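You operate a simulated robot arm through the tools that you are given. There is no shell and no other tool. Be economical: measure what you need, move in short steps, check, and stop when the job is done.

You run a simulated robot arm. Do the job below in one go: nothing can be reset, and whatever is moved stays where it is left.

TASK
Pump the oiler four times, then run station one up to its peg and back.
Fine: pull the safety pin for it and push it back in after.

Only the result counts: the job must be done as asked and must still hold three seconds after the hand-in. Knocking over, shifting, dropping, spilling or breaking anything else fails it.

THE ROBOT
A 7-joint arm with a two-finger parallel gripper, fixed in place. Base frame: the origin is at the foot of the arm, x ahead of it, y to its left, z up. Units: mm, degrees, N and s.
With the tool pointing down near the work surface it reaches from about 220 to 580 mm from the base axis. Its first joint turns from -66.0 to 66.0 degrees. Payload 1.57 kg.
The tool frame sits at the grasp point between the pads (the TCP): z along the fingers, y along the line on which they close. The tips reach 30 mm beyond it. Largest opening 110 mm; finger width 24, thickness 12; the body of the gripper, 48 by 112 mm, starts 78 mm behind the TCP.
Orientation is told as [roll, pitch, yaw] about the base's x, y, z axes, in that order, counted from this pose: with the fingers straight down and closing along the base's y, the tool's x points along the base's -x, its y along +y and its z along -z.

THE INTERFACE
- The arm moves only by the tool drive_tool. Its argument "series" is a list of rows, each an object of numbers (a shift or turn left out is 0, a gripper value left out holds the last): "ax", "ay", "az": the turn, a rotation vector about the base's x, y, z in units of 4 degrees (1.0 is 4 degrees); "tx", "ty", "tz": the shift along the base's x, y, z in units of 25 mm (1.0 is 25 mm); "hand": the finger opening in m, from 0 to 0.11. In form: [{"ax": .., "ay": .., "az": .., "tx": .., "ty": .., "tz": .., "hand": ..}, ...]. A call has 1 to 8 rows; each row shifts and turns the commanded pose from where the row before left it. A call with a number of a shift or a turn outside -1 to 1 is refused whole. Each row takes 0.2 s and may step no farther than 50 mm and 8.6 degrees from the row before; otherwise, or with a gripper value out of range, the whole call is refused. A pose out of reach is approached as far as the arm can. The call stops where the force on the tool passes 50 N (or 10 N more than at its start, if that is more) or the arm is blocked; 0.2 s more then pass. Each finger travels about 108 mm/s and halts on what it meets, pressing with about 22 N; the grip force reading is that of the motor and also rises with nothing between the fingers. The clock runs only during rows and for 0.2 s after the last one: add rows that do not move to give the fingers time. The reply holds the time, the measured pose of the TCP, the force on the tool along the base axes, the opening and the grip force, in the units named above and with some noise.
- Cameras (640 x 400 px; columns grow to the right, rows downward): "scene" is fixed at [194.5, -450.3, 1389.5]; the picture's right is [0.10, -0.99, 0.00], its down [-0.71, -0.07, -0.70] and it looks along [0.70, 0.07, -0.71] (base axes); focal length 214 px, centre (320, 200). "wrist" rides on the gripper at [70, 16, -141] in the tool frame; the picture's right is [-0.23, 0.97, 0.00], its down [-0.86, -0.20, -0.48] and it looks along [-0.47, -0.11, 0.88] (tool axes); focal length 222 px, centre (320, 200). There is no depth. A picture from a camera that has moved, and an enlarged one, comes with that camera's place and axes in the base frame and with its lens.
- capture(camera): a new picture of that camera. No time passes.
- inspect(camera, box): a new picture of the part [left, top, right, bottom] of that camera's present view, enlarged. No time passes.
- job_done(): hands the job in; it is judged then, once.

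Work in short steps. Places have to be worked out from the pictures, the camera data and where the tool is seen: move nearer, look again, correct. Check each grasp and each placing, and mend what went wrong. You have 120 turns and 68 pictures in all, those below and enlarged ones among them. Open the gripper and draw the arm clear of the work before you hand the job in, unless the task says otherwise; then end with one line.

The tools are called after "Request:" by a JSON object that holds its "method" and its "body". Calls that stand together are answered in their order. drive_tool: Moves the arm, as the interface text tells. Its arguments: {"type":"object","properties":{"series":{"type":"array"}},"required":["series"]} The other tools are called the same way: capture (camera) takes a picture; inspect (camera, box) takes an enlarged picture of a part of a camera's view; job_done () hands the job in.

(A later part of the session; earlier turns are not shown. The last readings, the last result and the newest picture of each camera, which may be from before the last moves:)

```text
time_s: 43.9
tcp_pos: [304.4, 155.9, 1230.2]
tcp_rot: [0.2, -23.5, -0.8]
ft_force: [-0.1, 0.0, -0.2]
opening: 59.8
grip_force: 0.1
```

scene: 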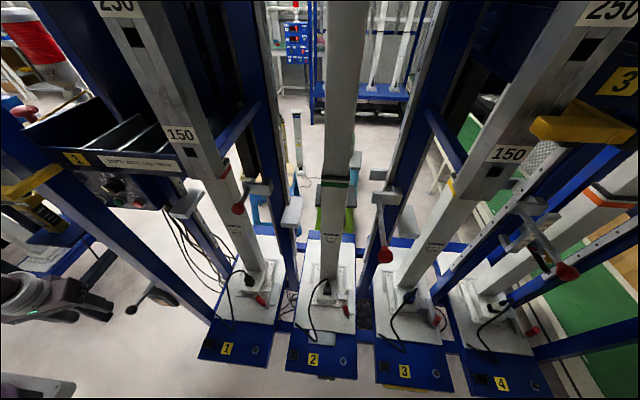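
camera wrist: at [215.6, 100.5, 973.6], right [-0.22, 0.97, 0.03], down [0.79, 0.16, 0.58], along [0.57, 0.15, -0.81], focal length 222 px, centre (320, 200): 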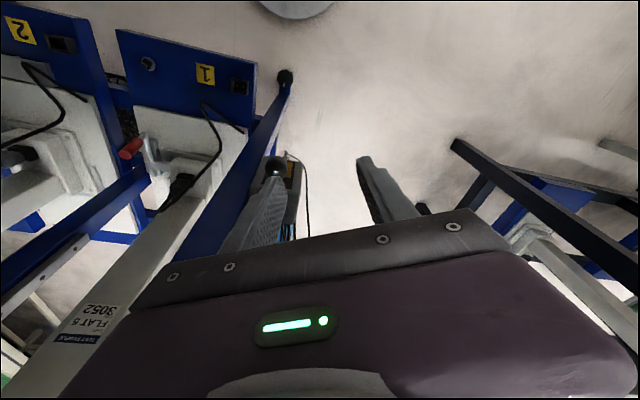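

Crossing in front at the height that worked before.

Request:
{"method": "drive_tool", "body": {"series": [{"ty": -1, "tz": 0.4}, {"ty": -1, "tz": 0.4}, {"ty": -1, "tz": 0.2}, {"ty": -1}, {"ty": -1}, {"ty": -1}, {"ty": -1}, {"ty": -1}]}}

Request:
{"method": "drive_tool", "body": {"series": [{"ty": -1}, {"ty": -1}, {"ty": -1}, {"ty": -1}, {"ty": -1, "tz": -0.5, "ay": -1}, {"ty": -1, "tz": -0.5, "ay": -1}, {"ty": -1, "tz": -0.5, "ay": -1}, {"ty": -0.64, "tz": -0.5, "ay": -1}]}}

Request:
{"method": "drive_tool", "body": {"series": [{"tz": -0.7, "ay": -1}, {"tz": -0.7, "ay": -1}, {"tz": -0.7, "ay": -1}, {"tz": -0.7, "ay": -1}, {"tz": -0.7, "ay": -1}, {"tz": -0.7, "ay": -1}, {"tz": -0.7, "ay": -1}, {"tz": -0.7, "ay": -1}]}}

```text
time_s: 45.7
tcp_pos: [304.7, -45.0, 1256.2]
tcp_rot: [0.3, -23.6, -0.8]
ft_force: [-0.1, 0.4, 0.8]
opening: 60.0
grip_force: 0.1
```

```text
time_s: 47.5
tcp_pos: [303.6, -234.8, 1206.7]
tcp_rot: [0.5, -39.4, -0.9]
ft_force: [0.4, -0.1, -0.6]
opening: 59.8
grip_force: 0.0
```

```text
time_s: 49.3
tcp_pos: [311.9, -229.8, 1094.3]
tcp_rot: [-17.3, -73.0, 18.3]
ft_force: [-0.8, 0.3, -0.5]
opening: 60.3
grip_force: 0.1
```

Now nearly horizontal; I look at the pin from here.

Request:
{"method": "capture", "body": {"camera": "wrist"}}

```text
25 pictures are left
camera wrist: at [155.8, -222.4, 1065.6], right [0.04, 0.99, 0.13], down [-0.22, -0.12, 0.97], along [0.98, -0.06, 0.21], focal length 222 px, centre (320, 200)
```

wrist: 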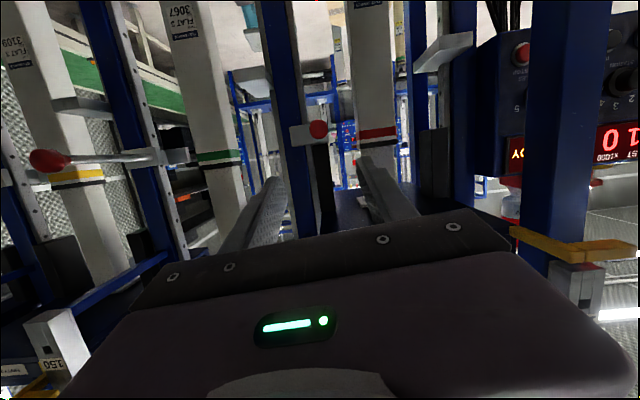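

Ball confirmed on the line at (494,−232,1034). Zoom to see the pin, block and what it goes into.

Request:
{"method": "inspect", "body": {"camera": "wrist", "box": [250, 60, 410, 160]}}

```text
4.00 times, centred on (330, 110) of wrist
camera zoom: at [155.8, -222.4, 1065.6], right [0.04, 0.99, 0.13], down [-0.22, -0.12, 0.97], along [0.98, -0.06, 0.21], focal length 888 px, centre (280, 560)
```

zoom: 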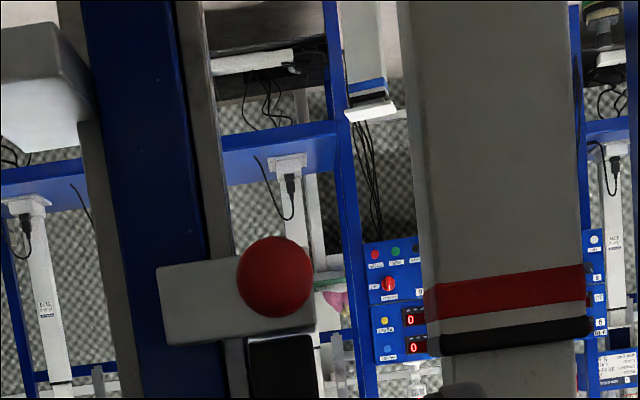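

I align height with the ball and approach with 60 mm opening.

Request:
{"method": "drive_tool", "body": {"series": [{"tz": -0.8}, {"tz": -0.8}, {"tz": -0.84, "tx": 0.5}, {"tx": 0.8}, {"tx": 0.8}, {"tx": 0.8}, {"tx": 0.8}, {"tx": 0.8}]}}

Request:
{"method": "inspect", "body": {"camera": "wrist", "box": [200, 50, 440, 200]}}

```text
time_s: 49.7
tcp_pos: [321.4, -224.3, 1102.1]
tcp_rot: [-32.5, -73.5, 34.8]
ft_force: [0.2, 0.5, -0.8]
opening: 59.7
grip_force: 0.0
stopped in row 2: the arm was blocked; the commanded pose is now the measured one
```

```text
2.67 times, centred on (320, 125) of wrist
camera zoom: at [166.3, -223.2, 1065.3], right [0.0, 1.0, 0.07], down [-0.25, -0.07, 0.96], along [0.97, -0.01, 0.25], focal length 592 px, centre (320, 400)
```

zoom: 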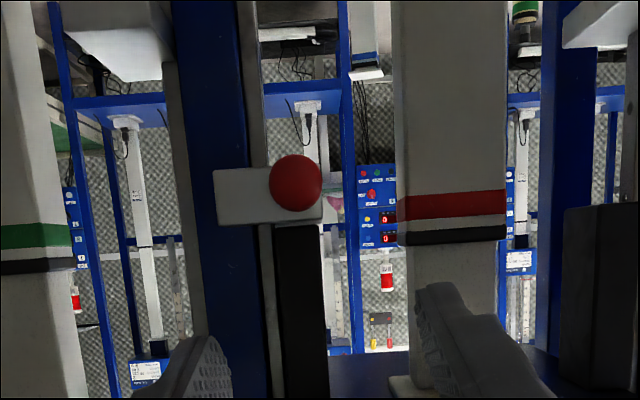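

Blocked again because the wrist is too near the base. I go outward first, then descend.

Request:
{"method": "drive_tool", "body": {"series": [{"tx": 0.8}, {"tx": 0.8}, {"tx": 0.8}]}}

Request:
{"method": "drive_tool", "body": {"series": [{"tz": -0.7}, {"tz": -0.7}, {"tz": -0.7}, {"tz": -0.6}]}}

```text
time_s: 50.5
tcp_pos: [382.9, -229.2, 1099.8]
tcp_rot: [-31.5, -73.8, 33.7]
ft_force: [0.1, -0.4, -0.3]
opening: 59.9
grip_force: 0.0
```

```text
time_s: 51.5
tcp_pos: [383.0, -226.9, 1053.9]
tcp_rot: [-45.4, -72.5, 47.5]
ft_force: [0.7, -0.3, 0.1]
opening: 60.0
grip_force: 0.0
```

Orientation is still essentially horizontal (slight roll about the approach axis). I go on outward and down to ball height.

Request:
{"method": "drive_tool", "body": {"series": [{"tx": 0.8, "tz": -0.4}, {"tx": 0.8, "tz": -0.4}, {"tx": 0.4, "ty": -0.2}]}}

Request:
{"method": "capture", "body": {"camera": "wrist"}}

```text
time_s: 52.3
tcp_pos: [375.7, -263.5, 1032.4]
tcp_rot: [-43.1, -67.6, 37.5]
ft_force: [0.0, 0.6, 0.4]
opening: 60.1
grip_force: 0.1
stopped in row 3: the arm was blocked; the commanded pose is now the measured one
```

```text
22 pictures are left
camera wrist: at [219.1, -246.2, 1002.6], right [0.12, 0.99, -0.04], down [-0.21, 0.07, 0.98], along [0.97, -0.11, 0.21], focal length 222 px, centre (320, 200)
```

wrist: 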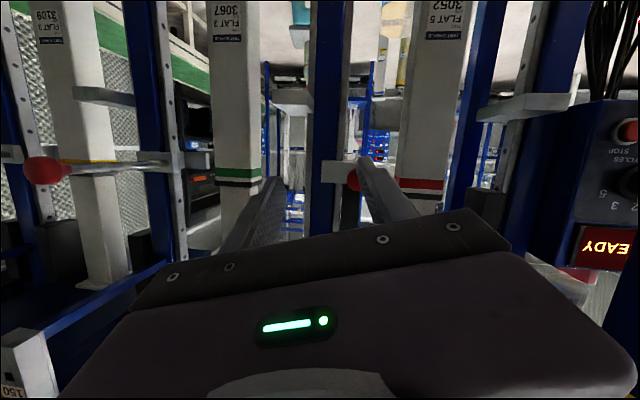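

The arm is at a joint limit when pointing straight ahead off-axis. I'll reorient the tool radially (yaw ≈ −25°, 30° below horizontal), which suits the ball equally, and move to a pre-grasp point (408,−192,1088).

Request:
{"method": "drive_tool", "body": {"series": [{"ax": 0.64, "ay": 0.327, "az": -0.837, "tx": 0.18, "ty": 0.41, "tz": 0.32}, {"ax": 0.64, "ay": 0.327, "az": -0.837, "tx": 0.18, "ty": 0.41, "tz": 0.32}, {"ax": 0.64, "ay": 0.327, "az": -0.837, "tx": 0.18, "ty": 0.41, "tz": 0.32}, {"ax": 0.64, "ay": 0.327, "az": -0.837, "tx": 0.18, "ty": 0.41, "tz": 0.32}, {"ax": 0.64, "ay": 0.327, "az": -0.837, "tx": 0.18, "ty": 0.41, "tz": 0.32}, {"ax": 0.64, "ay": 0.327, "az": -0.837, "tx": 0.18, "ty": 0.41, "tz": 0.32}, {"ax": 0.64, "ay": 0.327, "az": -0.837, "tx": 0.18, "ty": 0.41, "tz": 0.32}]}}

Request:
{"method": "inspect", "body": {"camera": "wrist", "box": [200, 60, 440, 210]}}

```text
time_s: 53.9
tcp_pos: [398.0, -233.4, 1097.3]
tcp_rot: [1.0, -59.6, -26.6]
ft_force: [0.3, -0.4, -0.7]
opening: 59.9
grip_force: 0.1
out of reach, approached as far as the arm can: row 3, 4, 5, 6, 7
```

```text
2.67 times, centred on (320, 135) of wrist
camera zoom: at [262.1, -150.8, 1108.7], right [0.53, 0.83, 0.21], down [-0.07, -0.2, 0.98], along [0.85, -0.53, -0.04], focal length 592 px, centre (320, 373)
```

zoom: 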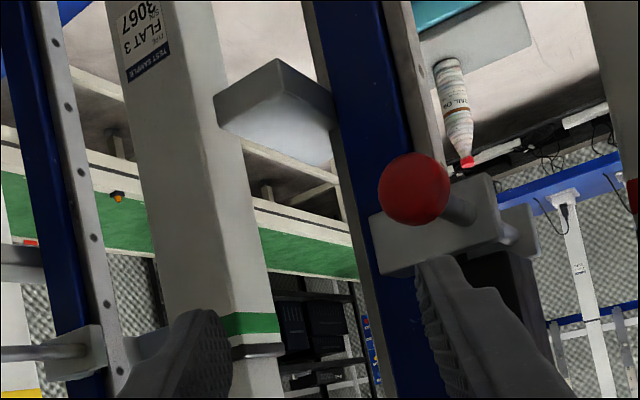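

Orientation is right (pitch −60, yaw −27); the ball again computes to (494,−232,1034). I shift +y to line up with the approach axis.

Request:
{"method": "drive_tool", "body": {"series": [{"tx": 0.4, "ty": 0.4}, {"tx": 0.2, "ty": 0.5}, {"ty": 0.3}]}}

```text
time_s: 54.7
tcp_pos: [403.9, -209.6, 1113.4]
tcp_rot: [0.9, -59.7, -26.6]
ft_force: [-0.1, -0.6, 0.0]
opening: 60.1
grip_force: 0.1
out of reach, approached as far as the arm can: row 1, 2, 3
```

Outward motion should regain reach; advancing along the approach axis.

Request:
{"method": "drive_tool", "body": {"series": [{"tx": 0.8, "ty": -0.3}, {"tx": 0.6, "ty": -0.3}]}}

```text
time_s: 55.3
tcp_pos: [411.3, -216.3, 1115.0]
tcp_rot: [0.9, -59.7, -26.4]
ft_force: [0.5, 0.8, -1.0]
opening: 60.0
grip_force: 0.0
out of reach, approached as far as the arm can: row 1, 2
```

Readings suggest an inner reach limit around the shoulder; the grasp point itself should be reachable. I command the point 37 mm short of the ball on the approach line.

Request:
{"method": "drive_tool", "body": {"series": [{"tx": 0.14, "ty": -0.8, "tz": -0.7}, {"tx": 0.14, "ty": -0.8, "tz": -0.7}]}}

```text
time_s: 55.9
tcp_pos: [395.4, -236.4, 1093.4]
tcp_rot: [0.9, -59.8, -26.4]
ft_force: [0.1, 0.9, 1.1]
opening: 60.0
grip_force: 0.1
out of reach, approached as far as the arm can: row 1, 2
```

I seem stuck against a wrist-flex limit. I reduce the pitch to about −32 here (backing off slightly) to free the arm before going outward.

Request:
{"method": "drive_tool", "body": {"series": [{"ax": 0.45, "ay": 0.89, "tx": -0.2}, {"ax": 0.45, "ay": 0.89, "tx": -0.2}, {"ax": 0.45, "ay": 0.89, "tx": -0.2}, {"ax": 0.45, "ay": 0.89, "tx": -0.2}, {"ax": 0.45, "ay": 0.89}, {"ax": 0.45, "ay": 0.89}]}}

Request:
{"method": "drive_tool", "body": {"series": [{"tz": -0.8}, {"tz": -0.8}, {"tz": -0.8}]}}

```text
time_s: 57.3
tcp_pos: [371.8, -235.5, 1090.6]
tcp_rot: [1.7, -40.6, -26.7]
ft_force: [-0.2, 0.2, 0.1]
opening: 59.7
grip_force: 0.1
out of reach, approached as far as the arm can: row 6
```

```text
time_s: 58.1
tcp_pos: [371.1, -233.8, 1074.0]
tcp_rot: [1.7, -43.3, -26.6]
ft_force: [0.2, 0.6, -0.8]
opening: 60.1
grip_force: 0.0
out of reach, approached as far as the arm can: row 1, 2, 3
```

I retreat upward and undo the yaw to get back to a healthy arm posture.

Request:
{"method": "drive_tool", "body": {"series": [{"tz": 0.8, "tx": -0.3}, {"tz": 0.8, "tx": -0.3, "az": 1}, {"tz": 0.8, "tx": -0.3, "az": 1}, {"tz": 0.8, "tx": -0.3, "az": 1}, {"tz": 0.8, "tx": -0.3, "az": 1}, {"tz": 0.8, "az": 1}, {"tz": 0.5, "az": 1}, {"az": 0.65}]}}

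```text
time_s: 59.9
tcp_pos: [333.9, -232.0, 1206.4]
tcp_rot: [1.7, -40.5, 0.0]
ft_force: [-0.2, 0.4, 0.5]
opening: 59.8
grip_force: 0.0
```

Healthy again. I now move outward and down with a moderate pitch, checking at each stage.

Request:
{"method": "drive_tool", "body": {"series": [{"ay": -0.8, "tx": 0.6, "tz": -0.8}, {"ay": -0.8, "tx": 0.6, "tz": -0.8}, {"ay": -0.8, "tx": 0.6, "tz": -0.8}, {"ay": -0.8, "tx": 0.6, "tz": -0.8}]}}

```text
time_s: 60.9
tcp_pos: [394.0, -231.4, 1125.5]
tcp_rot: [1.8, -53.5, 0.0]
ft_force: [0.0, 0.6, 1.2]
opening: 60.2
grip_force: 0.1
```

Good, no drift. Continue along the line to the ball.

Request:
{"method": "drive_tool", "body": {"series": [{"tx": 0.5, "tz": -0.6}, {"tx": 0.5, "tz": -0.6}, {"tx": 0.5, "tz": -0.6}]}}

```text
time_s: 61.7
tcp_pos: [422.0, -233.3, 1090.9]
tcp_rot: [1.7, -53.3, 0.1]
ft_force: [0.1, -0.3, -0.6]
opening: 60.0
grip_force: 0.1
out of reach, approached as far as the arm can: row 3
```

At a limit again; test which direction frees it: pitch up a little while moving straight outward.

Request:
{"method": "drive_tool", "body": {"series": [{"ay": -1, "tx": 0.3}, {"ay": -1, "tx": 0.3}]}}

```text
time_s: 62.3
tcp_pos: [433.9, -233.8, 1092.6]
tcp_rot: [1.7, -61.5, -0.1]
ft_force: [-0.4, 0.5, 0.0]
opening: 59.8
grip_force: 0.0
out of reach, approached as far as the arm can: row 2
```

Pitching up helps only slightly. Earlier the roll about the approach axis drifted toward −, so I'll deliberately roll the hand that way (the ball is round) and see whether that frees a joint.

Request:
{"method": "drive_tool", "body": {"series": [{"ax": -0.88, "az": 0.47, "tx": -0.1}, {"ax": -0.88, "az": 0.47, "tx": -0.1}, {"ax": -0.88, "az": 0.47}, {"ax": -0.88, "az": 0.47}, {"ax": -0.88, "az": 0.47}, {"ax": -0.88, "az": 0.47}, {"ax": -0.88, "az": 0.47}, {"ax": -0.88, "az": 0.47}]}}

Request:
{"method": "drive_tool", "body": {"series": [{"tx": 0.4, "tz": -0.4}, {"tx": 0.4, "tz": -0.4}]}}

```text
time_s: 64.1
tcp_pos: [426.9, -233.3, 1094.0]
tcp_rot: [-42.8, -48.2, 52.4]
ft_force: [0.1, -0.7, 1.0]
opening: 59.9
grip_force: 0.1
```

```text
time_s: 64.7
tcp_pos: [435.4, -235.3, 1099.1]
tcp_rot: [-42.7, -48.2, 52.5]
ft_force: [0.1, -0.3, -0.4]
opening: 59.8
grip_force: 0.0
out of reach, approached as far as the arm can: row 1, 2
```

Motion is limited to "outward and up", independent of hand orientation. I check the arm posture in the scene view.

Request:
{"method": "capture", "body": {"camera": "scene"}}

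```text
20 pictures are left
```

scene: 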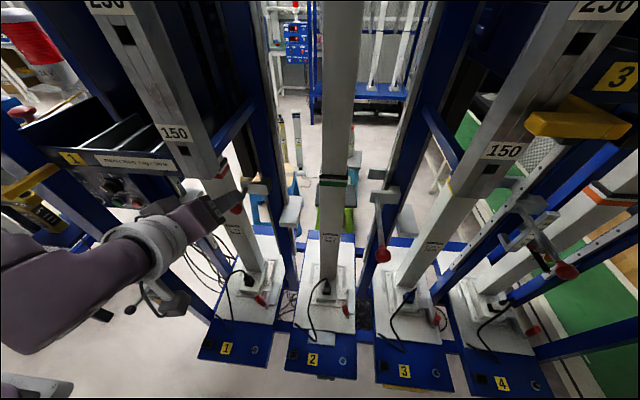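

The picture shows the forearm swung in sideways from the left: a bad elbow posture created by crossing with fixed yaw. I'll retrace to the left, then cross again with the hand kept radial so the base joint does the turning. First undo the roll and back off.

Request:
{"method": "drive_tool", "body": {"series": [{"tx": -0.8, "tz": 0.2}, {"ax": 0.88, "az": -0.47, "tx": -0.8, "tz": 0.3}, {"ax": 0.88, "az": -0.47, "tx": -0.8, "tz": 0.5}, {"ax": 0.88, "az": -0.47, "tx": -0.8, "tz": 0.8}, {"ax": 0.88, "az": -0.47, "tx": -0.8, "tz": 0.8}, {"ax": 0.88, "az": -0.47, "tx": -0.6, "tz": 0.8}, {"ax": 0.88, "az": -0.47, "tx": -0.4, "tz": 0.8}, {"ax": 0.88, "az": -0.47, "tz": 0.8}]}}

Request:
{"method": "drive_tool", "body": {"series": [{"ax": 0.88, "az": -0.47, "tz": 0.6}, {"ay": 1, "tz": 0.6}, {"ay": 1, "ty": 0.5}, {"ay": 1, "ty": 1}, {"ay": 1, "ty": 1}, {"ay": 1, "ty": 1}, {"ay": 1, "ty": 1}, {"ay": 1, "ty": 1}]}}

```text
time_s: 66.5
tcp_pos: [311.3, -233.8, 1225.3]
tcp_rot: [-5.3, -61.2, 8.0]
ft_force: [0.1, 0.3, -0.8]
opening: 60.2
grip_force: 0.1
```

```text
time_s: 68.3
tcp_pos: [309.9, -97.6, 1255.5]
tcp_rot: [1.7, -33.4, -0.1]
ft_force: [0.4, 0.2, -0.3]
opening: 59.7
grip_force: 0.1
```

Continuing back to the left side.

Request:
{"method": "drive_tool", "body": {"series": [{"ay": 1, "ty": 1}, {"ay": 1, "ty": 1}, {"ty": 1}, {"ty": 1}, {"ty": 1}, {"ty": 1}, {"ty": 1}, {"ty": 1}]}}

Request:
{"method": "drive_tool", "body": {"series": [{"ty": 1}, {"ty": 1}, {"ty": 1, "tx": 0.5}, {"ty": 1, "tx": 0.5}, {"tx": 1}, {"tx": 1}]}}

Request:
{"method": "capture", "body": {"camera": "scene"}}

```text
time_s: 70.1
tcp_pos: [310.9, 102.6, 1255.0]
tcp_rot: [1.8, -25.5, -0.1]
ft_force: [-0.4, 0.0, 0.2]
opening: 59.7
grip_force: 0.1
```

```text
time_s: 71.5
tcp_pos: [386.1, 201.7, 1253.9]
tcp_rot: [1.9, -25.5, -0.1]
ft_force: [0.0, 0.0, -0.1]
opening: 59.9
grip_force: 0.1
```

```text
19 pictures are left
```

scene: 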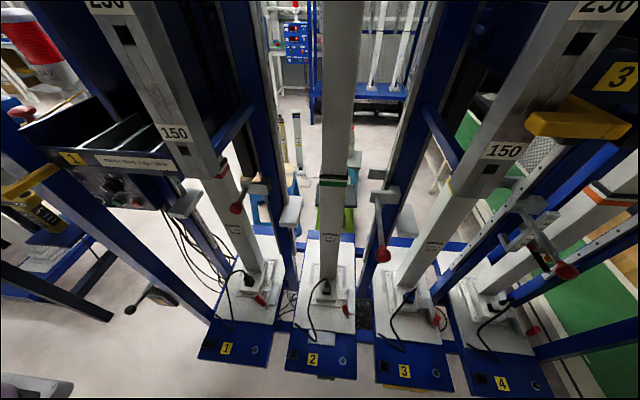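

Now make the hand radial (yaw +28) and retract to r≈315.

Request:
{"method": "drive_tool", "body": {"series": [{"az": 1, "tx": -0.5, "ty": -0.26}, {"az": 1, "tx": -0.6, "ty": -0.31}, {"az": 1, "tx": -0.6, "ty": -0.31}, {"az": 1, "tx": -0.6, "ty": -0.31}, {"az": 1, "tx": -0.6, "ty": -0.31}, {"az": 1, "tx": -0.6, "ty": -0.31}, {"az": 1, "tx": -0.6, "ty": -0.31}]}}

```text
time_s: 73.1
tcp_pos: [283.2, 149.2, 1253.8]
tcp_rot: [1.8, -25.5, 28.1]
ft_force: [0.3, -0.3, 0.3]
opening: 59.9
grip_force: 0.0
```

Now sweep around the base at r≈300 with the yaw following the azimuth.

Request:
{"method": "drive_tool", "body": {"series": [{"tx": -0.6, "ty": -0.33}, {"az": -1, "tx": 0.26, "ty": -0.8}, {"az": -1, "tx": 0.31, "ty": -0.78}, {"az": -1, "tx": 0.26, "ty": -0.8}, {"az": -1, "tx": 0.2, "ty": -0.82}, {"az": -1, "tx": 0.14, "ty": -0.82}, {"az": -1, "tx": 0.08, "ty": -0.83}, {"az": -1, "tx": 0.03, "ty": -0.84}]}}

Request:
{"method": "drive_tool", "body": {"series": [{"az": -1, "tx": -0.03, "ty": -0.84}, {"az": -1, "tx": -0.09, "ty": -0.83}, {"az": -1, "tx": -0.15, "ty": -0.82}, {"az": -1, "tx": -0.2, "ty": -0.81}, {"az": -1, "tx": -0.26, "ty": -0.8}, {"az": -1, "tx": -0.32, "ty": -0.78}, {"az": -1, "tx": -0.37, "ty": -0.75}]}}

```text
time_s: 74.9
tcp_pos: [300.4, -1.6, 1254.1]
tcp_rot: [1.8, -25.5, 0.0]
ft_force: [-0.3, -0.9, 0.2]
opening: 60.2
grip_force: 0.1
```

```text
time_s: 76.5
tcp_pos: [264.9, -142.7, 1253.2]
tcp_rot: [1.7, -25.5, -28.1]
ft_force: [0.5, -0.5, 0.4]
opening: 59.8
grip_force: 0.2
```

Good. Now outward and down with pitch increasing to about −50.

Request:
{"method": "drive_tool", "body": {"series": [{"ax": -0.47, "ay": -0.88, "tx": 0.5, "ty": -0.2, "tz": -0.69}, {"ax": -0.47, "ay": -0.88, "tx": 0.5, "ty": -0.2, "tz": -0.69}, {"ax": -0.47, "ay": -0.88, "tx": 0.5, "ty": -0.2, "tz": -0.69}, {"ax": -0.47, "ay": -0.88, "tx": 0.5, "ty": -0.2, "tz": -0.69}, {"ax": -0.47, "ay": -0.88, "tx": 0.5, "ty": -0.2, "tz": -0.69}, {"ax": -0.47, "ay": -0.88, "tx": 0.5, "ty": -0.2, "tz": -0.69}]}}

Request:
{"method": "drive_tool", "body": {"series": [{"tx": 0.7, "ty": -0.3, "tz": -0.5}, {"tx": 0.7, "ty": -0.3, "tz": -0.5}, {"tx": 0.7, "ty": -0.3, "tz": -0.5}]}}

```text
time_s: 77.9
tcp_pos: [340.0, -173.5, 1151.1]
tcp_rot: [1.7, -49.6, -28.0]
ft_force: [-0.8, 0.1, -0.5]
opening: 59.7
grip_force: 0.0
```

```text
time_s: 78.7
tcp_pos: [392.4, -195.0, 1113.8]
tcp_rot: [1.6, -49.4, -28.0]
ft_force: [0.2, -0.5, -0.6]
opening: 60.2
grip_force: 0.1
```

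No limit now. Move to the pre-grasp point 40 mm short of the ball, pitching to −60.

Request:
{"method": "drive_tool", "body": {"series": [{"ax": -0.41, "ay": -0.78, "tx": 0.71, "ty": -0.21, "tz": -0.6}, {"ax": -0.41, "ay": -0.78, "tx": 0.71, "ty": -0.21, "tz": -0.6}, {"ax": -0.41, "ay": -0.78, "tx": 0.71, "ty": -0.21, "tz": -0.6}, {"tx": 0.71, "ty": -0.21, "tz": -0.6}]}}

Request:
{"method": "inspect", "body": {"camera": "wrist", "box": [200, 60, 440, 210]}}

```text
time_s: 79.7
tcp_pos: [408.3, -215.8, 1114.5]
tcp_rot: [1.8, -59.8, -28.0]
ft_force: [0.1, 0.0, 0.8]
opening: 59.9
grip_force: 0.0
out of reach, approached as far as the arm can: row 1, 2, 3, 4
```

```text
2.67 times, centred on (320, 135) of wrist
camera zoom: at [273.4, -132.1, 1124.8], right [0.53, 0.82, 0.21], down [-0.08, -0.2, 0.98], along [0.84, -0.54, -0.04], focal length 592 px, centre (320, 373)
```

zoom: 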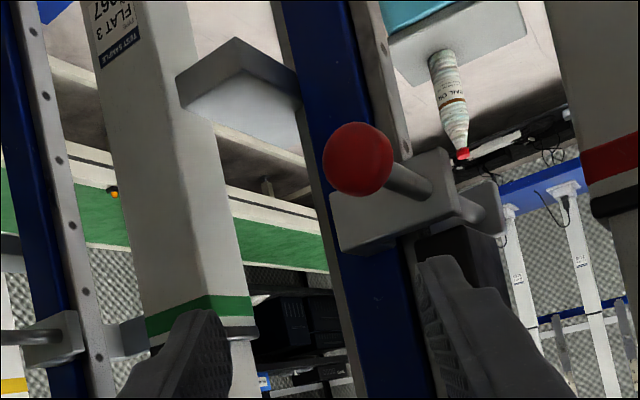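

Same limit: this is the wrist-flex limit at pitch −60 at low height, not posture. At −50 I was still free, so I go back to −50 and approach there; the tray bottom (~1170) still leaves clearance.

Request:
{"method": "drive_tool", "body": {"series": [{"ax": 0.39, "ay": 0.73, "tx": -0.3, "ty": 0.3}, {"ax": 0.39, "ay": 0.73, "tx": -0.3, "ty": 0.3}, {"ax": 0.39, "ay": 0.73}]}}

Request:
{"method": "drive_tool", "body": {"series": [{"tx": 0.6, "ty": -0.1, "tz": -0.5}, {"tx": 0.6, "ty": -0.1, "tz": -0.5}, {"tx": 0.6, "ty": -0.1, "tz": -0.5}]}}

```text
time_s: 80.5
tcp_pos: [394.3, -199.8, 1114.8]
tcp_rot: [1.9, -49.9, -28.1]
ft_force: [-0.2, 0.1, -0.3]
opening: 60.1
grip_force: 0.1
```

```text
time_s: 81.3
tcp_pos: [407.9, -203.3, 1101.0]
tcp_rot: [1.9, -50.0, -28.0]
ft_force: [0.2, -0.7, 0.8]
opening: 60.1
grip_force: 0.0
out of reach, approached as far as the arm can: row 2, 3
```

I probe the limit: pure radial outward from here.

Request:
{"method": "drive_tool", "body": {"series": [{"tx": 0.5, "ty": -0.27}, {"tx": 0.5, "ty": -0.27}]}}

Request:
{"method": "capture", "body": {"camera": "scene"}}

```text
time_s: 81.9
tcp_pos: [409.7, -206.2, 1103.2]
tcp_rot: [2.0, -50.0, -28.1]
ft_force: [-0.5, -0.4, 0.6]
opening: 59.9
grip_force: 0.0
out of reach, approached as far as the arm can: row 1, 2
```

```text
17 pictures are left
```

scene: 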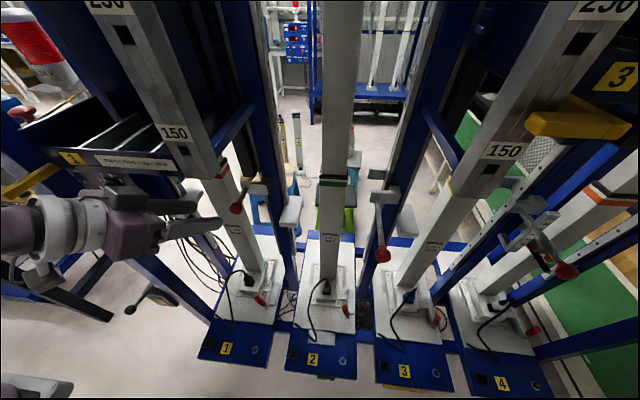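

The picture shows the wrist almost straight in line with the forearm; it can't bend "up" in-plane. I'll instead swing the arm a bit further right by the base and bend the hand sideways (left) about the wrist centre, then up. First rotate about the base by −10°.

Request:
{"method": "drive_tool", "body": {"series": [{"tz": 0.4}, {"tx": -0.56, "ty": -0.9, "az": -0.83}, {"tx": -0.56, "ty": -0.9, "az": -0.83}, {"tx": -0.56, "ty": -0.9, "az": -0.83}]}}

```text
time_s: 82.9
tcp_pos: [368.2, -273.4, 1110.2]
tcp_rot: [1.8, -50.0, -38.0]
ft_force: [-0.2, -1.0, -0.1]
opening: 59.9
grip_force: 0.0
```

Now yaw the hand left about the wrist centre, from −38 to −6.

Request:
{"method": "drive_tool", "body": {"series": [{"az": 1, "tx": 0.196, "ty": 0.27}, {"az": 1, "tx": 0.176, "ty": 0.28}, {"az": 1, "tx": 0.156, "ty": 0.3}, {"az": 1, "tx": 0.136, "ty": 0.3}, {"az": 1, "tx": 0.116, "ty": 0.316}, {"az": 1, "tx": 0.09, "ty": 0.32}, {"az": 1, "tx": 0.07, "ty": 0.32}, {"az": 1, "tx": 0.045, "ty": 0.33}]}}

```text
time_s: 84.7
tcp_pos: [393.7, -211.8, 1111.9]
tcp_rot: [1.8, -50.1, -5.9]
ft_force: [0.3, 0.6, -0.7]
opening: 60.1
grip_force: 0.0
```

Worked. Now pitch up about the wrist centre to −60, then test outward/down.

Request:
{"method": "drive_tool", "body": {"series": [{"ax": -0.09, "ay": -0.83, "tx": 0.2, "ty": -0.02, "tz": 0.29}, {"ax": -0.09, "ay": -0.83, "tx": 0.2, "ty": -0.02, "tz": 0.29}, {"ax": -0.09, "ay": -0.83, "tx": 0.2, "ty": -0.02, "tz": 0.29}]}}

Request:
{"method": "drive_tool", "body": {"series": [{"tx": 0.5, "ty": -0.13, "tz": -0.6}, {"tx": 0.5, "ty": -0.13, "tz": -0.6}, {"tx": 0.5, "ty": -0.13, "tz": -0.6}]}}

```text
time_s: 85.5
tcp_pos: [408.8, -213.1, 1134.2]
tcp_rot: [1.9, -60.1, -6.1]
ft_force: [0.5, 0.5, -0.1]
opening: 59.9
grip_force: 0.1
```

```text
time_s: 86.3
tcp_pos: [429.9, -229.8, 1095.8]
tcp_rot: [1.8, -60.1, -6.1]
ft_force: [0.1, -0.1, 0.4]
opening: 60.0
grip_force: 0.0
out of reach, approached as far as the arm can: row 3
```

Still limited. On the left side a vertical hand passed this height zone freely when far enough out, so I'll go that way here: bring the hand vertical, descend, then pitch up from below. First back off and start pitching down.

Request:
{"method": "drive_tool", "body": {"series": [{"tx": -0.5, "ty": 0.15, "tz": 0.6}, {"tx": -0.5, "ty": 0.15, "tz": 0.6}, {"ay": 1, "tx": -0.16, "ty": 0.08, "tz": -0.1}, {"ay": 1, "tx": -0.16, "ty": 0.08, "tz": -0.1}, {"ay": 1, "tx": -0.16, "ty": 0.08, "tz": -0.15}, {"ay": 1, "tx": -0.16, "ty": 0.08, "tz": -0.2}, {"ay": 1, "tx": -0.16, "ty": 0.08, "tz": -0.2}, {"ay": 1, "tx": -0.16, "ty": 0.08, "tz": -0.2}]}}

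Request:
{"method": "drive_tool", "body": {"series": [{"ay": 1, "tx": -0.16, "tz": -0.25}, {"ay": 1, "tx": -0.16, "tz": -0.25}, {"ay": 1, "tx": -0.16, "tz": -0.25}, {"ay": 1, "tx": -0.16, "tz": -0.25}, {"ay": 1, "tx": -0.16, "tz": -0.25}, {"ay": 1, "tx": -0.16, "tz": -0.25}, {"ay": 1}, {"ay": 1}]}}

```text
time_s: 88.1
tcp_pos: [380.6, -209.2, 1103.1]
tcp_rot: [-1.2, -36.1, -3.8]
ft_force: [-0.5, 0.3, -1.3]
opening: 60.0
grip_force: 0.0
```

```text
time_s: 89.9
tcp_pos: [337.5, -227.2, 1118.9]
tcp_rot: [-4.6, -15.9, -4.2]
ft_force: [0.3, 0.2, 0.3]
opening: 60.2
grip_force: 0.0
out of reach, approached as far as the arm can: row 5, 6, 7, 8
```

Even a near-vertical hand is limited here, while at t≈17 s this side was free: the elbow posture has drifted. I take one picture to see how the elbow lies.

Request:
{"method": "capture", "body": {"camera": "scene"}}

```text
16 pictures are left
```

scene: 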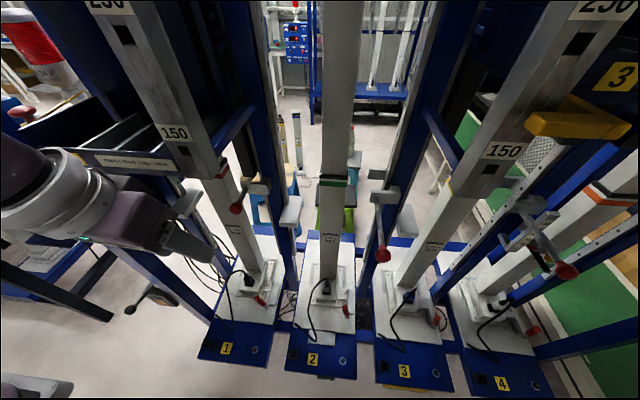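

I try a clean in-plane posture here: raise, make the hand vertical and yaw it to the azimuth (−34°), then descend at r≈400.

Request:
{"method": "drive_tool", "body": {"series": [{"tz": 1}, {"tz": 1, "ay": 1}, {"tz": 1, "ay": 1}, {"tz": 1, "ay": 1}, {"ay": 1}, {"ax": 1, "az": -1}, {"az": -1}, {"az": -1}]}}

Request:
{"method": "drive_tool", "body": {"series": [{"az": -1}, {"az": -1}, {"az": -1}, {"az": -1}, {"az": -0.6}, {"tz": -1}, {"tz": -1}, {"tz": -1}]}}

```text
time_s: 90.8
tcp_pos: [355.9, -221.5, 1186.4]
tcp_rot: [-1.8, -1.8, -3.9]
ft_force: [-14.9, 1.9, 7.4]
opening: 59.9
grip_force: 0.1
out of reach, approached as far as the arm can: row 1
stopped in row 4: the force on the tool passed its limit (the readings are from after the stop); the commanded pose is now the measured one
```

```text
time_s: 92.7
tcp_pos: [359.4, -223.0, 1108.8]
tcp_rot: [-1.8, -1.6, -21.9]
ft_force: [-1.0, 0.1, 0.0]
opening: 59.8
grip_force: 0.1
```

I brushed the right column with the hand (force stop), now clear (force ≈ 0). Back off a little in x and continue down, since descending works now.

Request:
{"method": "drive_tool", "body": {"series": [{"tx": -0.5, "ty": 0.4}, {"tz": -0.8}, {"tz": -0.8}, {"tz": -0.8}, {"tz": -0.8}]}}

Request:
{"method": "inspect", "body": {"camera": "scene", "box": [0, 60, 320, 260]}}

```text
time_s: 93.8
tcp_pos: [344.7, -212.9, 1030.6]
tcp_rot: [-1.8, -1.8, -21.9]
ft_force: [0.2, 0.3, 0.2]
opening: 59.7
grip_force: 0.1
```

```text
2.00 times, centred on (160, 160) of scene
camera zoom: at [194.5, -450.3, 1389.5], right [0.1, -0.99, 0.0], down [-0.71, -0.07, -0.7], along [0.7, 0.07, -0.71], focal length 429 px, centre (640, 280)
```

zoom: 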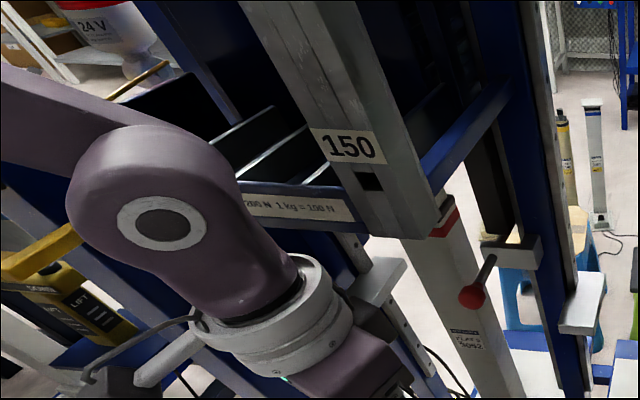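

The view now shows the wrist pivot ≈225 mm behind the TCP and a steep forearm. With the hand vertical I can descend, so I go lower (wrist pivot to z≈1155), then pitch up from below about the wrist pivot.

Request:
{"method": "drive_tool", "body": {"series": [{"tz": -1}, {"tz": -1}, {"tz": -1}, {"tz": -1}]}}

Request:
{"method": "drive_tool", "body": {"series": [{"ax": -0.37, "ay": -0.93, "tx": 0.5, "ty": -0.2, "tz": 0.02}, {"ax": -0.37, "ay": -0.93, "tx": 0.5, "ty": -0.2, "tz": 0.07}, {"ax": -0.37, "ay": -0.93, "tx": 0.5, "ty": -0.2, "tz": 0.11}, {"ax": -0.37, "ay": -0.93, "tx": 0.5, "ty": -0.18, "tz": 0.15}]}}

```text
time_s: 94.8
tcp_pos: [345.4, -213.0, 928.5]
tcp_rot: [-1.8, -1.7, -22.0]
ft_force: [-0.3, 0.2, 0.1]
opening: 60.0
grip_force: 0.2
```

```text
time_s: 95.8
tcp_pos: [395.0, -231.8, 938.7]
tcp_rot: [-1.7, -17.9, -22.1]
ft_force: [0.0, -0.1, 0.3]
opening: 59.9
grip_force: 0.0
```

Works. Continue pitching and rising toward ball height.

Request:
{"method": "drive_tool", "body": {"series": [{"ax": -0.37, "ay": -0.93, "tx": 0.25, "tz": 0.35}, {"ax": -0.37, "ay": -0.93, "tx": 0.25, "tz": 0.35}, {"ax": -0.37, "ay": -0.93, "tx": 0.25, "tz": 0.35}, {"ax": -0.37, "ay": -0.93, "tx": 0.25, "tz": 0.35}, {"ax": -0.37, "ay": -0.93, "tx": 0.25, "tz": 0.35}]}}

```text
time_s: 97.0
tcp_pos: [426.7, -231.8, 982.1]
tcp_rot: [-1.5, -37.7, -22.2]
ft_force: [0.8, 0.3, 0.1]
opening: 60.1
grip_force: 0.0
```

Still free. Four more rows.

Request:
{"method": "drive_tool", "body": {"series": [{"ax": -0.37, "ay": -0.93, "tx": 0.25, "tz": 0.35}, {"ax": -0.37, "ay": -0.93, "tx": 0.25, "tz": 0.4}, {"ax": -0.37, "ay": -0.93, "tx": 0.25, "tz": 0.4}]}}

Request:
{"method": "capture", "body": {"camera": "wrist"}}

```text
time_s: 97.8
tcp_pos: [444.4, -231.4, 1013.3]
tcp_rot: [-1.2, -49.8, -22.2]
ft_force: [1.1, -0.1, -0.6]
opening: 60.3
grip_force: 0.2
```

```text
14 pictures are left
camera wrist: at [309.6, -156.2, 1049.1], right [0.52, 0.84, 0.16], down [0.1, -0.24, 0.97], along [0.85, -0.49, -0.21], focal length 222 px, centre (320, 200)
```

wrist: 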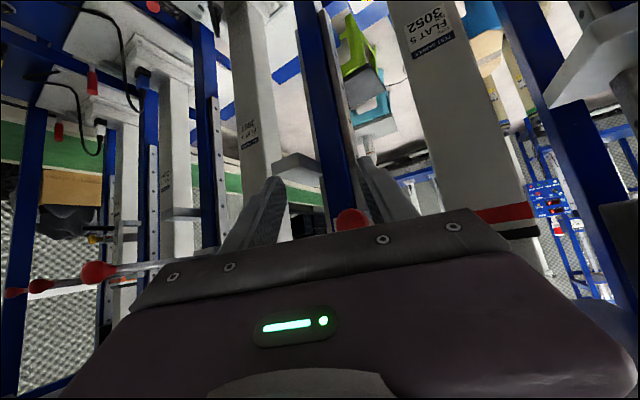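

Ball visible right above the fingers. I align laterally (+y), opening to 80 mm, then rise and advance to straddle it.

Request:
{"method": "drive_tool", "body": {"series": [{"tx": 0.26, "ty": 0.65, "hand": 0.08}, {"tx": 0.48, "ty": -0.19, "tz": 0.36}, {"tx": 0.48, "ty": -0.19, "tz": 0.36}, {"tx": 0.48, "ty": -0.19, "tz": 0.36}]}}

Request:
{"method": "inspect", "body": {"camera": "wrist", "box": [230, 130, 430, 255]}}

```text
time_s: 98.8
tcp_pos: [488.0, -229.1, 1039.1]
tcp_rot: [-1.4, -49.7, -22.2]
ft_force: [0.6, 1.5, -0.2]
opening: 80.2
grip_force: 0.0
```

```text
3.20 times, centred on (330, 192) of wrist
camera zoom: at [352.6, -154.6, 1076.0], right [0.52, 0.84, 0.16], down [0.1, -0.24, 0.96], along [0.85, -0.49, -0.21], focal length 711 px, centre (288, 224)
```

zoom: 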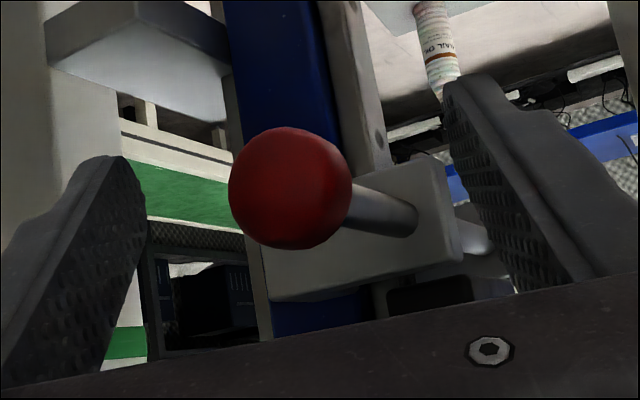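

Ball is centred between the pads (≈10 mm beyond the TCP). Close on it.

Request:
{"method": "drive_tool", "body": {"series": [{"hand": 0.02}, {"hand": 0.02}, {"hand": 0.02}]}}

```text
time_s: 99.7
tcp_pos: [487.2, -229.8, 1039.2]
tcp_rot: [-1.3, -49.9, -22.1]
ft_force: [0.0, 2.5, 2.4]
opening: 33.1
grip_force: 40.7
```

Gripped (33 mm). Pull straight back in −x.

Request:
{"method": "drive_tool", "body": {"series": [{"tx": -0.4}, {"tx": -0.4}, {"tx": -0.4}]}}

Request:
{"method": "inspect", "body": {"camera": "wrist", "box": [230, 130, 430, 255]}}

```text
time_s: 100.5
tcp_pos: [458.1, -228.7, 1037.3]
tcp_rot: [-1.4, -49.7, -22.3]
ft_force: [0.1, 8.9, 2.9]
opening: 33.4
grip_force: 41.4
```

```text
3.20 times, centred on (330, 192) of wrist
camera zoom: at [321.9, -154.4, 1076.2], right [0.52, 0.84, 0.16], down [0.1, -0.24, 0.96], along [0.85, -0.49, -0.21], focal length 711 px, centre (288, 224)
```

zoom: 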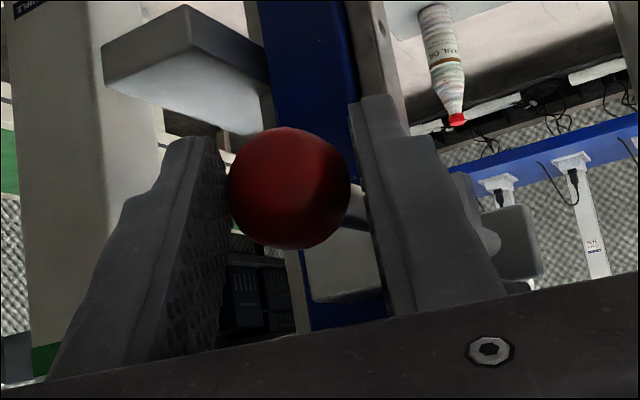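

The pin slides out with the ball (30 mm so far). I continue until it stops or clears.

Request:
{"method": "drive_tool", "body": {"series": [{"tx": -0.4, "ty": -0.05}, {"tx": -0.4, "ty": -0.05}, {"tx": -0.4}]}}

Request:
{"method": "capture", "body": {"camera": "wrist"}}

```text
time_s: 101.2
tcp_pos: [430.8, -229.0, 1039.2]
tcp_rot: [-1.4, -49.3, -21.7]
ft_force: [0.4, 42.0, 7.0]
opening: 33.2
grip_force: 41.1
```

```text
11 pictures are left
camera wrist: at [294.9, -155.6, 1077.0], right [0.52, 0.84, 0.16], down [0.11, -0.24, 0.96], along [0.85, -0.48, -0.22], focal length 222 px, centre (320, 200)
```

wrist: 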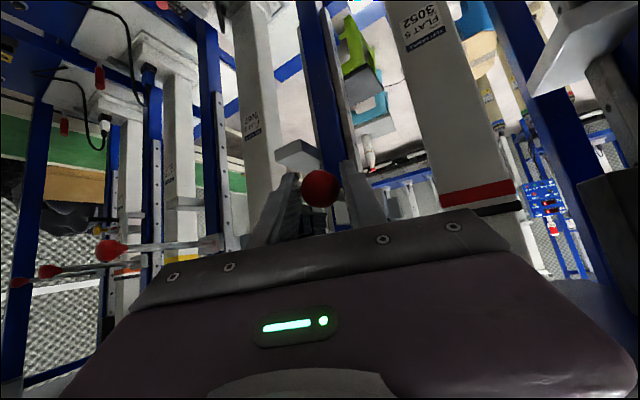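

Side load of 42 N came from my −y nudges; I relieve it by shifting +y and then carry on pulling.

Request:
{"method": "drive_tool", "body": {"series": [{"ty": 0.12}, {"tx": -0.2}]}}

```text
time_s: 101.8
tcp_pos: [429.6, -228.5, 1039.0]
tcp_rot: [-1.4, -49.2, -22.1]
ft_force: [0.3, 40.0, -11.2]
opening: 33.5
grip_force: 40.5
out of reach, approached as far as the arm can: row 1, 2
```

Arm at its limit again with side load; I lower the pitch a few degrees to regain freedom and relieve the load.

Request:
{"method": "drive_tool", "body": {"series": [{"ax": 0.3, "ay": 0.7, "ty": 0.1}, {"ax": 0.3, "ay": 0.7, "ty": 0.1}]}}

```text
time_s: 102.5
tcp_pos: [429.1, -229.3, 1039.9]
tcp_rot: [-1.3, -43.9, -22.8]
ft_force: [0.5, -1.4, -15.8]
opening: 33.2
grip_force: 41.4
```

Load relieved. Ease z slightly and keep pulling.

Request:
{"method": "drive_tool", "body": {"series": [{"tz": -0.08}, {"tx": -0.4}, {"tx": -0.4}]}}

```text
time_s: 103.2
tcp_pos: [410.9, -229.3, 1039.3]
tcp_rot: [-1.5, -44.2, -22.4]
ft_force: [0.9, -24.2, 27.1]
opening: 33.5
grip_force: 40.9
```

76 mm out, still no end stop. I release to unload and look at how far the pin stands out.

Request:
{"method": "drive_tool", "body": {"series": [{"hand": 0.06}, {"hand": 0.07}, {}]}}

Request:
{"method": "inspect", "body": {"camera": "scene", "box": [160, 120, 480, 320]}}

```text
time_s: 104.0
tcp_pos: [410.6, -227.0, 1038.3]
tcp_rot: [-1.3, -43.7, -22.3]
ft_force: [0.0, 0.5, -0.5]
opening: 69.8
grip_force: 0.2
```

```text
2.00 times, centred on (320, 220) of scene
camera zoom: at [194.5, -450.3, 1389.5], right [0.1, -0.99, 0.0], down [-0.71, -0.07, -0.7], along [0.7, 0.07, -0.71], focal length 429 px, centre (320, 160)
```

zoom: 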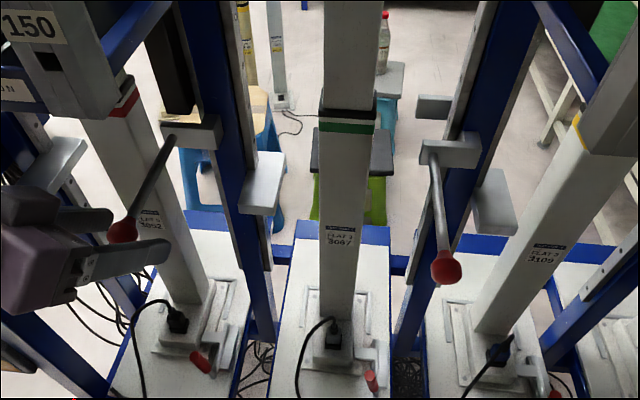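

The pin now stands out nearly like the other stations' pulled pins (ball ≈ x 420 vs ≈ 412). I re-grip and pull the last bit to find the end stop.

Request:
{"method": "drive_tool", "body": {"series": [{"hand": 0.02}, {"hand": 0.02}, {}, {"tx": -0.25}, {"tx": -0.25}]}}

```text
time_s: 105.2
tcp_pos: [406.5, -227.8, 1038.3]
tcp_rot: [-1.3, -43.5, -22.5]
ft_force: [0.7, -24.3, -9.7]
opening: 33.1
grip_force: 41.1
out of reach, approached as far as the arm can: row 5
```

Arm limit again; lower pitch slightly and pull 8 mm more.

Request:
{"method": "drive_tool", "body": {"series": [{"ax": 0.3, "ay": 0.7}, {"ax": 0.3, "ay": 0.7}, {"tx": -0.2, "ty": -0.04}, {"tx": -0.2}]}}

```text
time_s: 106.2
tcp_pos: [401.2, -227.8, 1039.8]
tcp_rot: [-1.2, -37.7, -22.1]
ft_force: [33.2, -10.5, -5.4]
opening: 33.0
grip_force: 41.2
```

End stop felt (33 N): the pin is fully pulled. Release and withdraw downward, bringing the hand vertical.

Request:
{"method": "drive_tool", "body": {"series": [{"hand": 0.08}, {"hand": 0.08}, {"tz": -0.8}, {"tz": -0.8, "tx": -0.2}, {"tz": -0.8, "tx": -0.3}, {"tz": -0.6, "tx": -0.3, "ax": 0.37, "ay": 0.93}, {"tz": -0.3, "tx": -0.3, "ax": 0.37, "ay": 0.93}, {"tz": -0.3, "tx": -0.3, "ax": 0.37, "ay": 0.93}]}}

Request:
{"method": "drive_tool", "body": {"series": [{"ax": 0.37, "ay": 0.93, "tx": -0.2}, {"ax": 0.37, "ay": 0.93, "tx": -0.2}, {"ax": 0.37, "ay": 0.93}, {"ax": 0.37, "ay": 0.93}, {"ax": 0.37, "ay": 0.93}, {"ax": 0.37, "ay": 0.93}]}}

Request:
{"method": "inspect", "body": {"camera": "scene", "box": [0, 100, 320, 300]}}

```text
time_s: 108.0
tcp_pos: [365.2, -230.1, 949.0]
tcp_rot: [-1.3, -25.4, -22.3]
ft_force: [0.1, 0.0, 0.0]
opening: 79.9
grip_force: 0.0
out of reach, approached as far as the arm can: row 5
```

```text
time_s: 109.5
tcp_pos: [356.0, -230.6, 949.7]
tcp_rot: [-1.5, -1.5, -22.2]
ft_force: [0.5, -0.5, 0.3]
opening: 80.0
grip_force: 0.1
```

```text
2.00 times, centred on (160, 200) of scene
camera zoom: at [194.5, -450.3, 1389.5], right [0.1, -0.99, 0.0], down [-0.71, -0.07, -0.7], along [0.7, 0.07, -0.71], focal length 429 px, centre (640, 200)
```

zoom: 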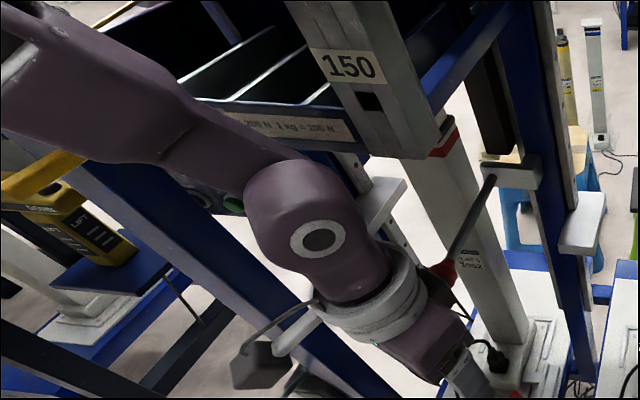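

Pin is out. Now to the panel on the left: rise with the hand vertical (kept clear of the column), then cross high with yaw following.

Request:
{"method": "drive_tool", "body": {"series": [{"tx": -0.6, "ty": 0.8, "hand": 0.0}, {"tx": -0.2, "ty": 0.4, "tz": 0.5}, {"tz": 1}, {"tz": 1}, {"tz": 1}, {"tz": 1}, {"tz": 1}, {"tz": 1}]}}

Request:
{"method": "drive_tool", "body": {"series": [{"tz": 1}, {"tz": 1}, {"tz": 1}, {"tz": 1}, {"tz": 1}, {"tz": 1}]}}

```text
time_s: 111.2
tcp_pos: [334.4, -200.5, 1111.0]
tcp_rot: [-1.5, -1.5, -22.2]
ft_force: [0.1, 0.7, 0.1]
opening: 0.0
grip_force: 21.2
```

```text
time_s: 112.7
tcp_pos: [335.2, -200.0, 1261.4]
tcp_rot: [-1.5, -1.5, -22.3]
ft_force: [0.3, -0.7, -0.1]
opening: 0.0
grip_force: 21.4
```

Retract to r≈300 with −25° pitch (hand top stays clear of the green peg) before crossing.

Request:
{"method": "drive_tool", "body": {"series": [{"ax": -0.42, "ay": -0.9, "tx": -0.51, "ty": 0.31}, {"ax": -0.42, "ay": -0.9, "tx": -0.51, "ty": 0.31}, {"ax": -0.42, "ay": -0.9, "tx": -0.51, "ty": 0.31}, {"ax": -0.42, "ay": -0.9, "tx": -0.51, "ty": 0.31}, {"ax": -0.42, "ay": -0.9, "tx": -0.51, "ty": 0.31}, {"ax": -0.42, "ay": -0.9, "tx": -0.51, "ty": 0.31}]}}

```text
time_s: 114.0
tcp_pos: [258.8, -153.4, 1261.8]
tcp_rot: [-2.7, -25.5, -22.0]
ft_force: [0.4, 0.2, 0.0]
opening: 0.0
grip_force: 21.5
```

Cross back to the left with yaw following.

Request:
{"method": "drive_tool", "body": {"series": [{"az": 0.98, "tx": 0.37, "ty": 0.72}, {"az": 0.98, "tx": 0.34, "ty": 0.74}, {"az": 0.98, "tx": 0.29, "ty": 0.76}, {"az": 0.98, "tx": 0.24, "ty": 0.78}, {"az": 0.98, "tx": 0.19, "ty": 0.8}, {"az": 0.98, "tx": 0.13, "ty": 0.83}, {"az": 0.98, "tx": -0.22, "ty": 0.81}, {"az": 0.98, "tx": 0.02, "ty": 0.82}]}}

Request:
{"method": "drive_tool", "body": {"series": [{"az": 0.98, "tx": -0.04, "ty": 0.82}, {"az": 0.98, "tx": -0.09, "ty": 0.81}, {"az": 0.98, "tx": -0.15, "ty": 0.8}, {"az": 0.98, "tx": -0.2, "ty": 0.79}, {"az": 0.98, "tx": 0.04, "ty": 0.78}, {"az": 0.98, "tx": -0.3, "ty": 0.76}, {"az": 0.98, "tx": -0.36, "ty": 0.74}]}}

```text
time_s: 115.8
tcp_pos: [292.4, 3.3, 1263.3]
tcp_rot: [-2.8, -25.3, 9.5]
ft_force: [-0.3, -0.1, -0.8]
opening: 0.0
grip_force: 21.5
```

```text
time_s: 117.5
tcp_pos: [264.0, 139.8, 1259.9]
tcp_rot: [-2.6, -25.3, 36.9]
ft_force: [0.5, -0.2, -0.3]
opening: 0.0
grip_force: 21.8
```

Now make the hand vertical going out to r≈400, then descend on the left.

Request:
{"method": "drive_tool", "body": {"series": [{"ax": -0.63, "ay": 0.84, "tx": 0.59, "ty": 0.32}, {"ax": -0.63, "ay": 0.84, "tx": 0.59, "ty": 0.32}, {"ax": -0.63, "ay": 0.84, "tx": 0.59, "ty": 0.32}, {"ax": -0.63, "ay": 0.84, "tx": 0.59, "ty": 0.32}, {"ax": -0.63, "ay": 0.84, "tx": 0.59, "ty": 0.32}, {"ax": -0.63, "ay": 0.84, "tx": 0.59, "ty": 0.32}, {"tz": -1}, {"tz": -1}]}}

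Request:
{"method": "drive_tool", "body": {"series": [{"tz": -1, "az": -0.5}, {"tz": -1, "az": -0.5}, {"tz": -1, "az": -0.5}, {"tz": -1, "az": -0.5}, {"tz": -1, "az": -0.5}, {"tz": -1, "az": -0.5}, {"tz": -1}, {"tz": -1}]}}

Request:
{"method": "drive_tool", "body": {"series": [{"tz": -1}, {"tz": -1}, {"tz": -1}, {"tz": -1}, {"tz": -1}, {"tz": -1}]}}

```text
time_s: 119.2
tcp_pos: [353.5, 188.5, 1211.7]
tcp_rot: [-2.8, -0.1, 36.8]
ft_force: [-0.3, 0.8, -1.1]
opening: 0.0
grip_force: 21.2
```

```text
time_s: 121.0
tcp_pos: [353.4, 189.6, 1011.3]
tcp_rot: [-2.6, -0.2, 24.9]
ft_force: [0.1, 0.0, 0.7]
opening: 0.4
grip_force: 21.2
```

```text
time_s: 122.5
tcp_pos: [353.2, 188.3, 862.5]
tcp_rot: [-2.7, -0.2, 24.8]
ft_force: [-0.5, 0.5, 0.7]
opening: 0.1
grip_force: 21.8
```

Now swing the hand up from below (0→−32°) about the wrist pivot, toward the panel.

Request:
{"method": "drive_tool", "body": {"series": [{"ax": 0.42, "ay": -0.906, "tx": 0.46, "ty": 0.21, "tz": 0.02}, {"ax": 0.42, "ay": -0.906, "tx": 0.46, "ty": 0.21, "tz": 0.06}, {"ax": 0.42, "ay": -0.906, "tx": 0.45, "ty": 0.21, "tz": 0.11}, {"ax": 0.42, "ay": -0.906, "tx": 0.44, "ty": 0.2, "tz": 0.15}, {"ax": 0.42, "ay": -0.906, "tx": 0.43, "ty": 0.2, "tz": 0.2}, {"ax": 0.42, "ay": -0.906, "tx": 0.42, "ty": 0.19, "tz": 0.24}, {"ax": 0.42, "ay": -0.906, "tx": 0.4, "ty": 0.18, "tz": 0.28}, {"ax": 0.42, "ay": -0.906, "tx": 0.38, "ty": 0.17, "tz": 0.32}]}}

Request:
{"method": "drive_tool", "body": {"series": [{"ax": 0.42, "ay": -0.906, "tx": 0.3, "ty": 0.14, "tz": 0.4}, {"ax": 0.42, "ay": -0.906, "tx": 0.28, "ty": 0.13, "tz": 0.44}, {"ax": 0.42, "ay": -0.906, "tx": 0.25, "ty": 0.12, "tz": 0.48}, {"ax": 0.42, "ay": -0.906, "tx": 0.22, "ty": 0.1, "tz": 0.5}, {"ax": 0.42, "ay": -0.906, "tx": 0.2, "ty": 0.1, "tz": 0.5}]}}

Request:
{"method": "capture", "body": {"camera": "wrist"}}

```text
time_s: 124.2
tcp_pos: [439.7, 227.4, 896.2]
tcp_rot: [-2.8, -32.1, 24.8]
ft_force: [-0.1, 0.0, -0.4]
opening: 0.0
grip_force: 21.4
```

```text
time_s: 125.5
tcp_pos: [469.9, 243.1, 954.8]
tcp_rot: [-2.7, -52.1, 24.8]
ft_force: [-0.2, 0.9, 0.3]
opening: 0.1
grip_force: 21.2
```

```text
8 pictures are left
camera wrist: at [320.5, 197.5, 985.8], right [-0.25, 0.96, 0.15], down [0.2, -0.1, 0.97], along [0.95, 0.27, -0.17], focal length 222 px, centre (320, 200)
```

wrist: 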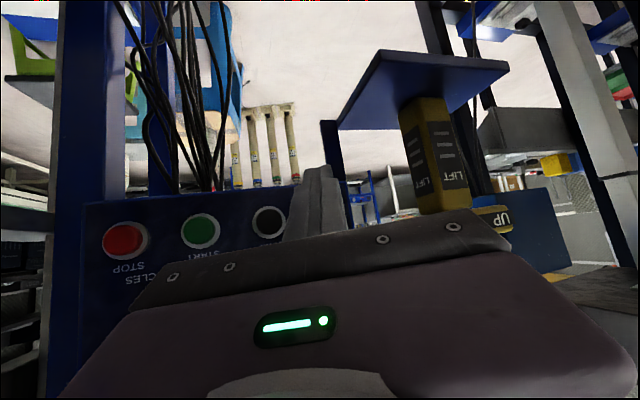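

DOWN/START positions confirm (DOWN y≈205, START y≈145, z≈962); UP is behind the fingers at y≈265. I bring the tip in front of UP.

Request:
{"method": "drive_tool", "body": {"series": [{"tz": 0.5, "ty": 0.24}, {"tz": 0.45, "ty": 0.24}, {"tx": 0.4}, {"tx": 0.4}]}}

Request:
{"method": "inspect", "body": {"camera": "wrist", "box": [220, 130, 420, 255]}}

```text
time_s: 126.5
tcp_pos: [490.9, 254.8, 978.6]
tcp_rot: [-2.8, -52.0, 24.9]
ft_force: [0.1, -0.4, -0.8]
opening: 0.2
grip_force: 20.8
```

```text
3.20 times, centred on (320, 192) of wrist
camera zoom: at [341.0, 209.4, 1009.4], right [-0.25, 0.96, 0.15], down [0.2, -0.1, 0.97], along [0.95, 0.27, -0.17], focal length 711 px, centre (320, 224)
```

zoom: 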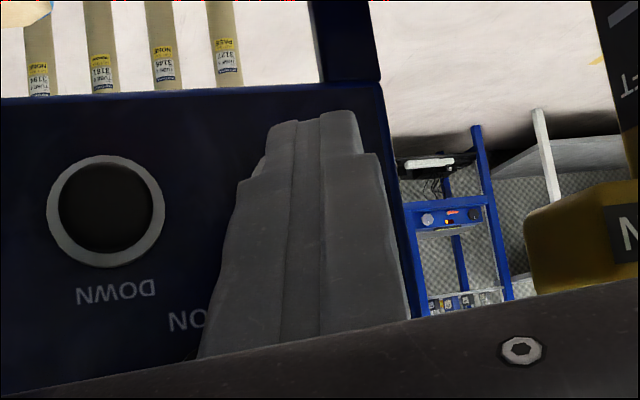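

The tip's foremost corner is slightly high relative to the button centre; I lower 7 mm and advance until contact. First press: short, to learn how UP behaves.

Request:
{"method": "drive_tool", "body": {"series": [{"tz": -0.28, "ty": -0.1}, {"tx": 0.3}, {"tx": 0.2}, {"tx": 0.15}]}}

```text
time_s: 127.5
tcp_pos: [507.8, 252.0, 970.8]
tcp_rot: [-2.6, -52.1, 24.8]
ft_force: [0.2, -0.4, 1.1]
opening: 0.0
grip_force: 21.6
```

No contact yet (foremost point x≈536). Advance in small steps.

Request:
{"method": "drive_tool", "body": {"series": [{"tx": 0.12}, {"tx": 0.12}, {"tx": 0.12}]}}

```text
time_s: 128.2
tcp_pos: [515.9, 252.0, 969.7]
tcp_rot: [-2.7, -51.9, 24.9]
ft_force: [-13.1, -2.0, 1.4]
opening: 0.0
grip_force: 20.5
```

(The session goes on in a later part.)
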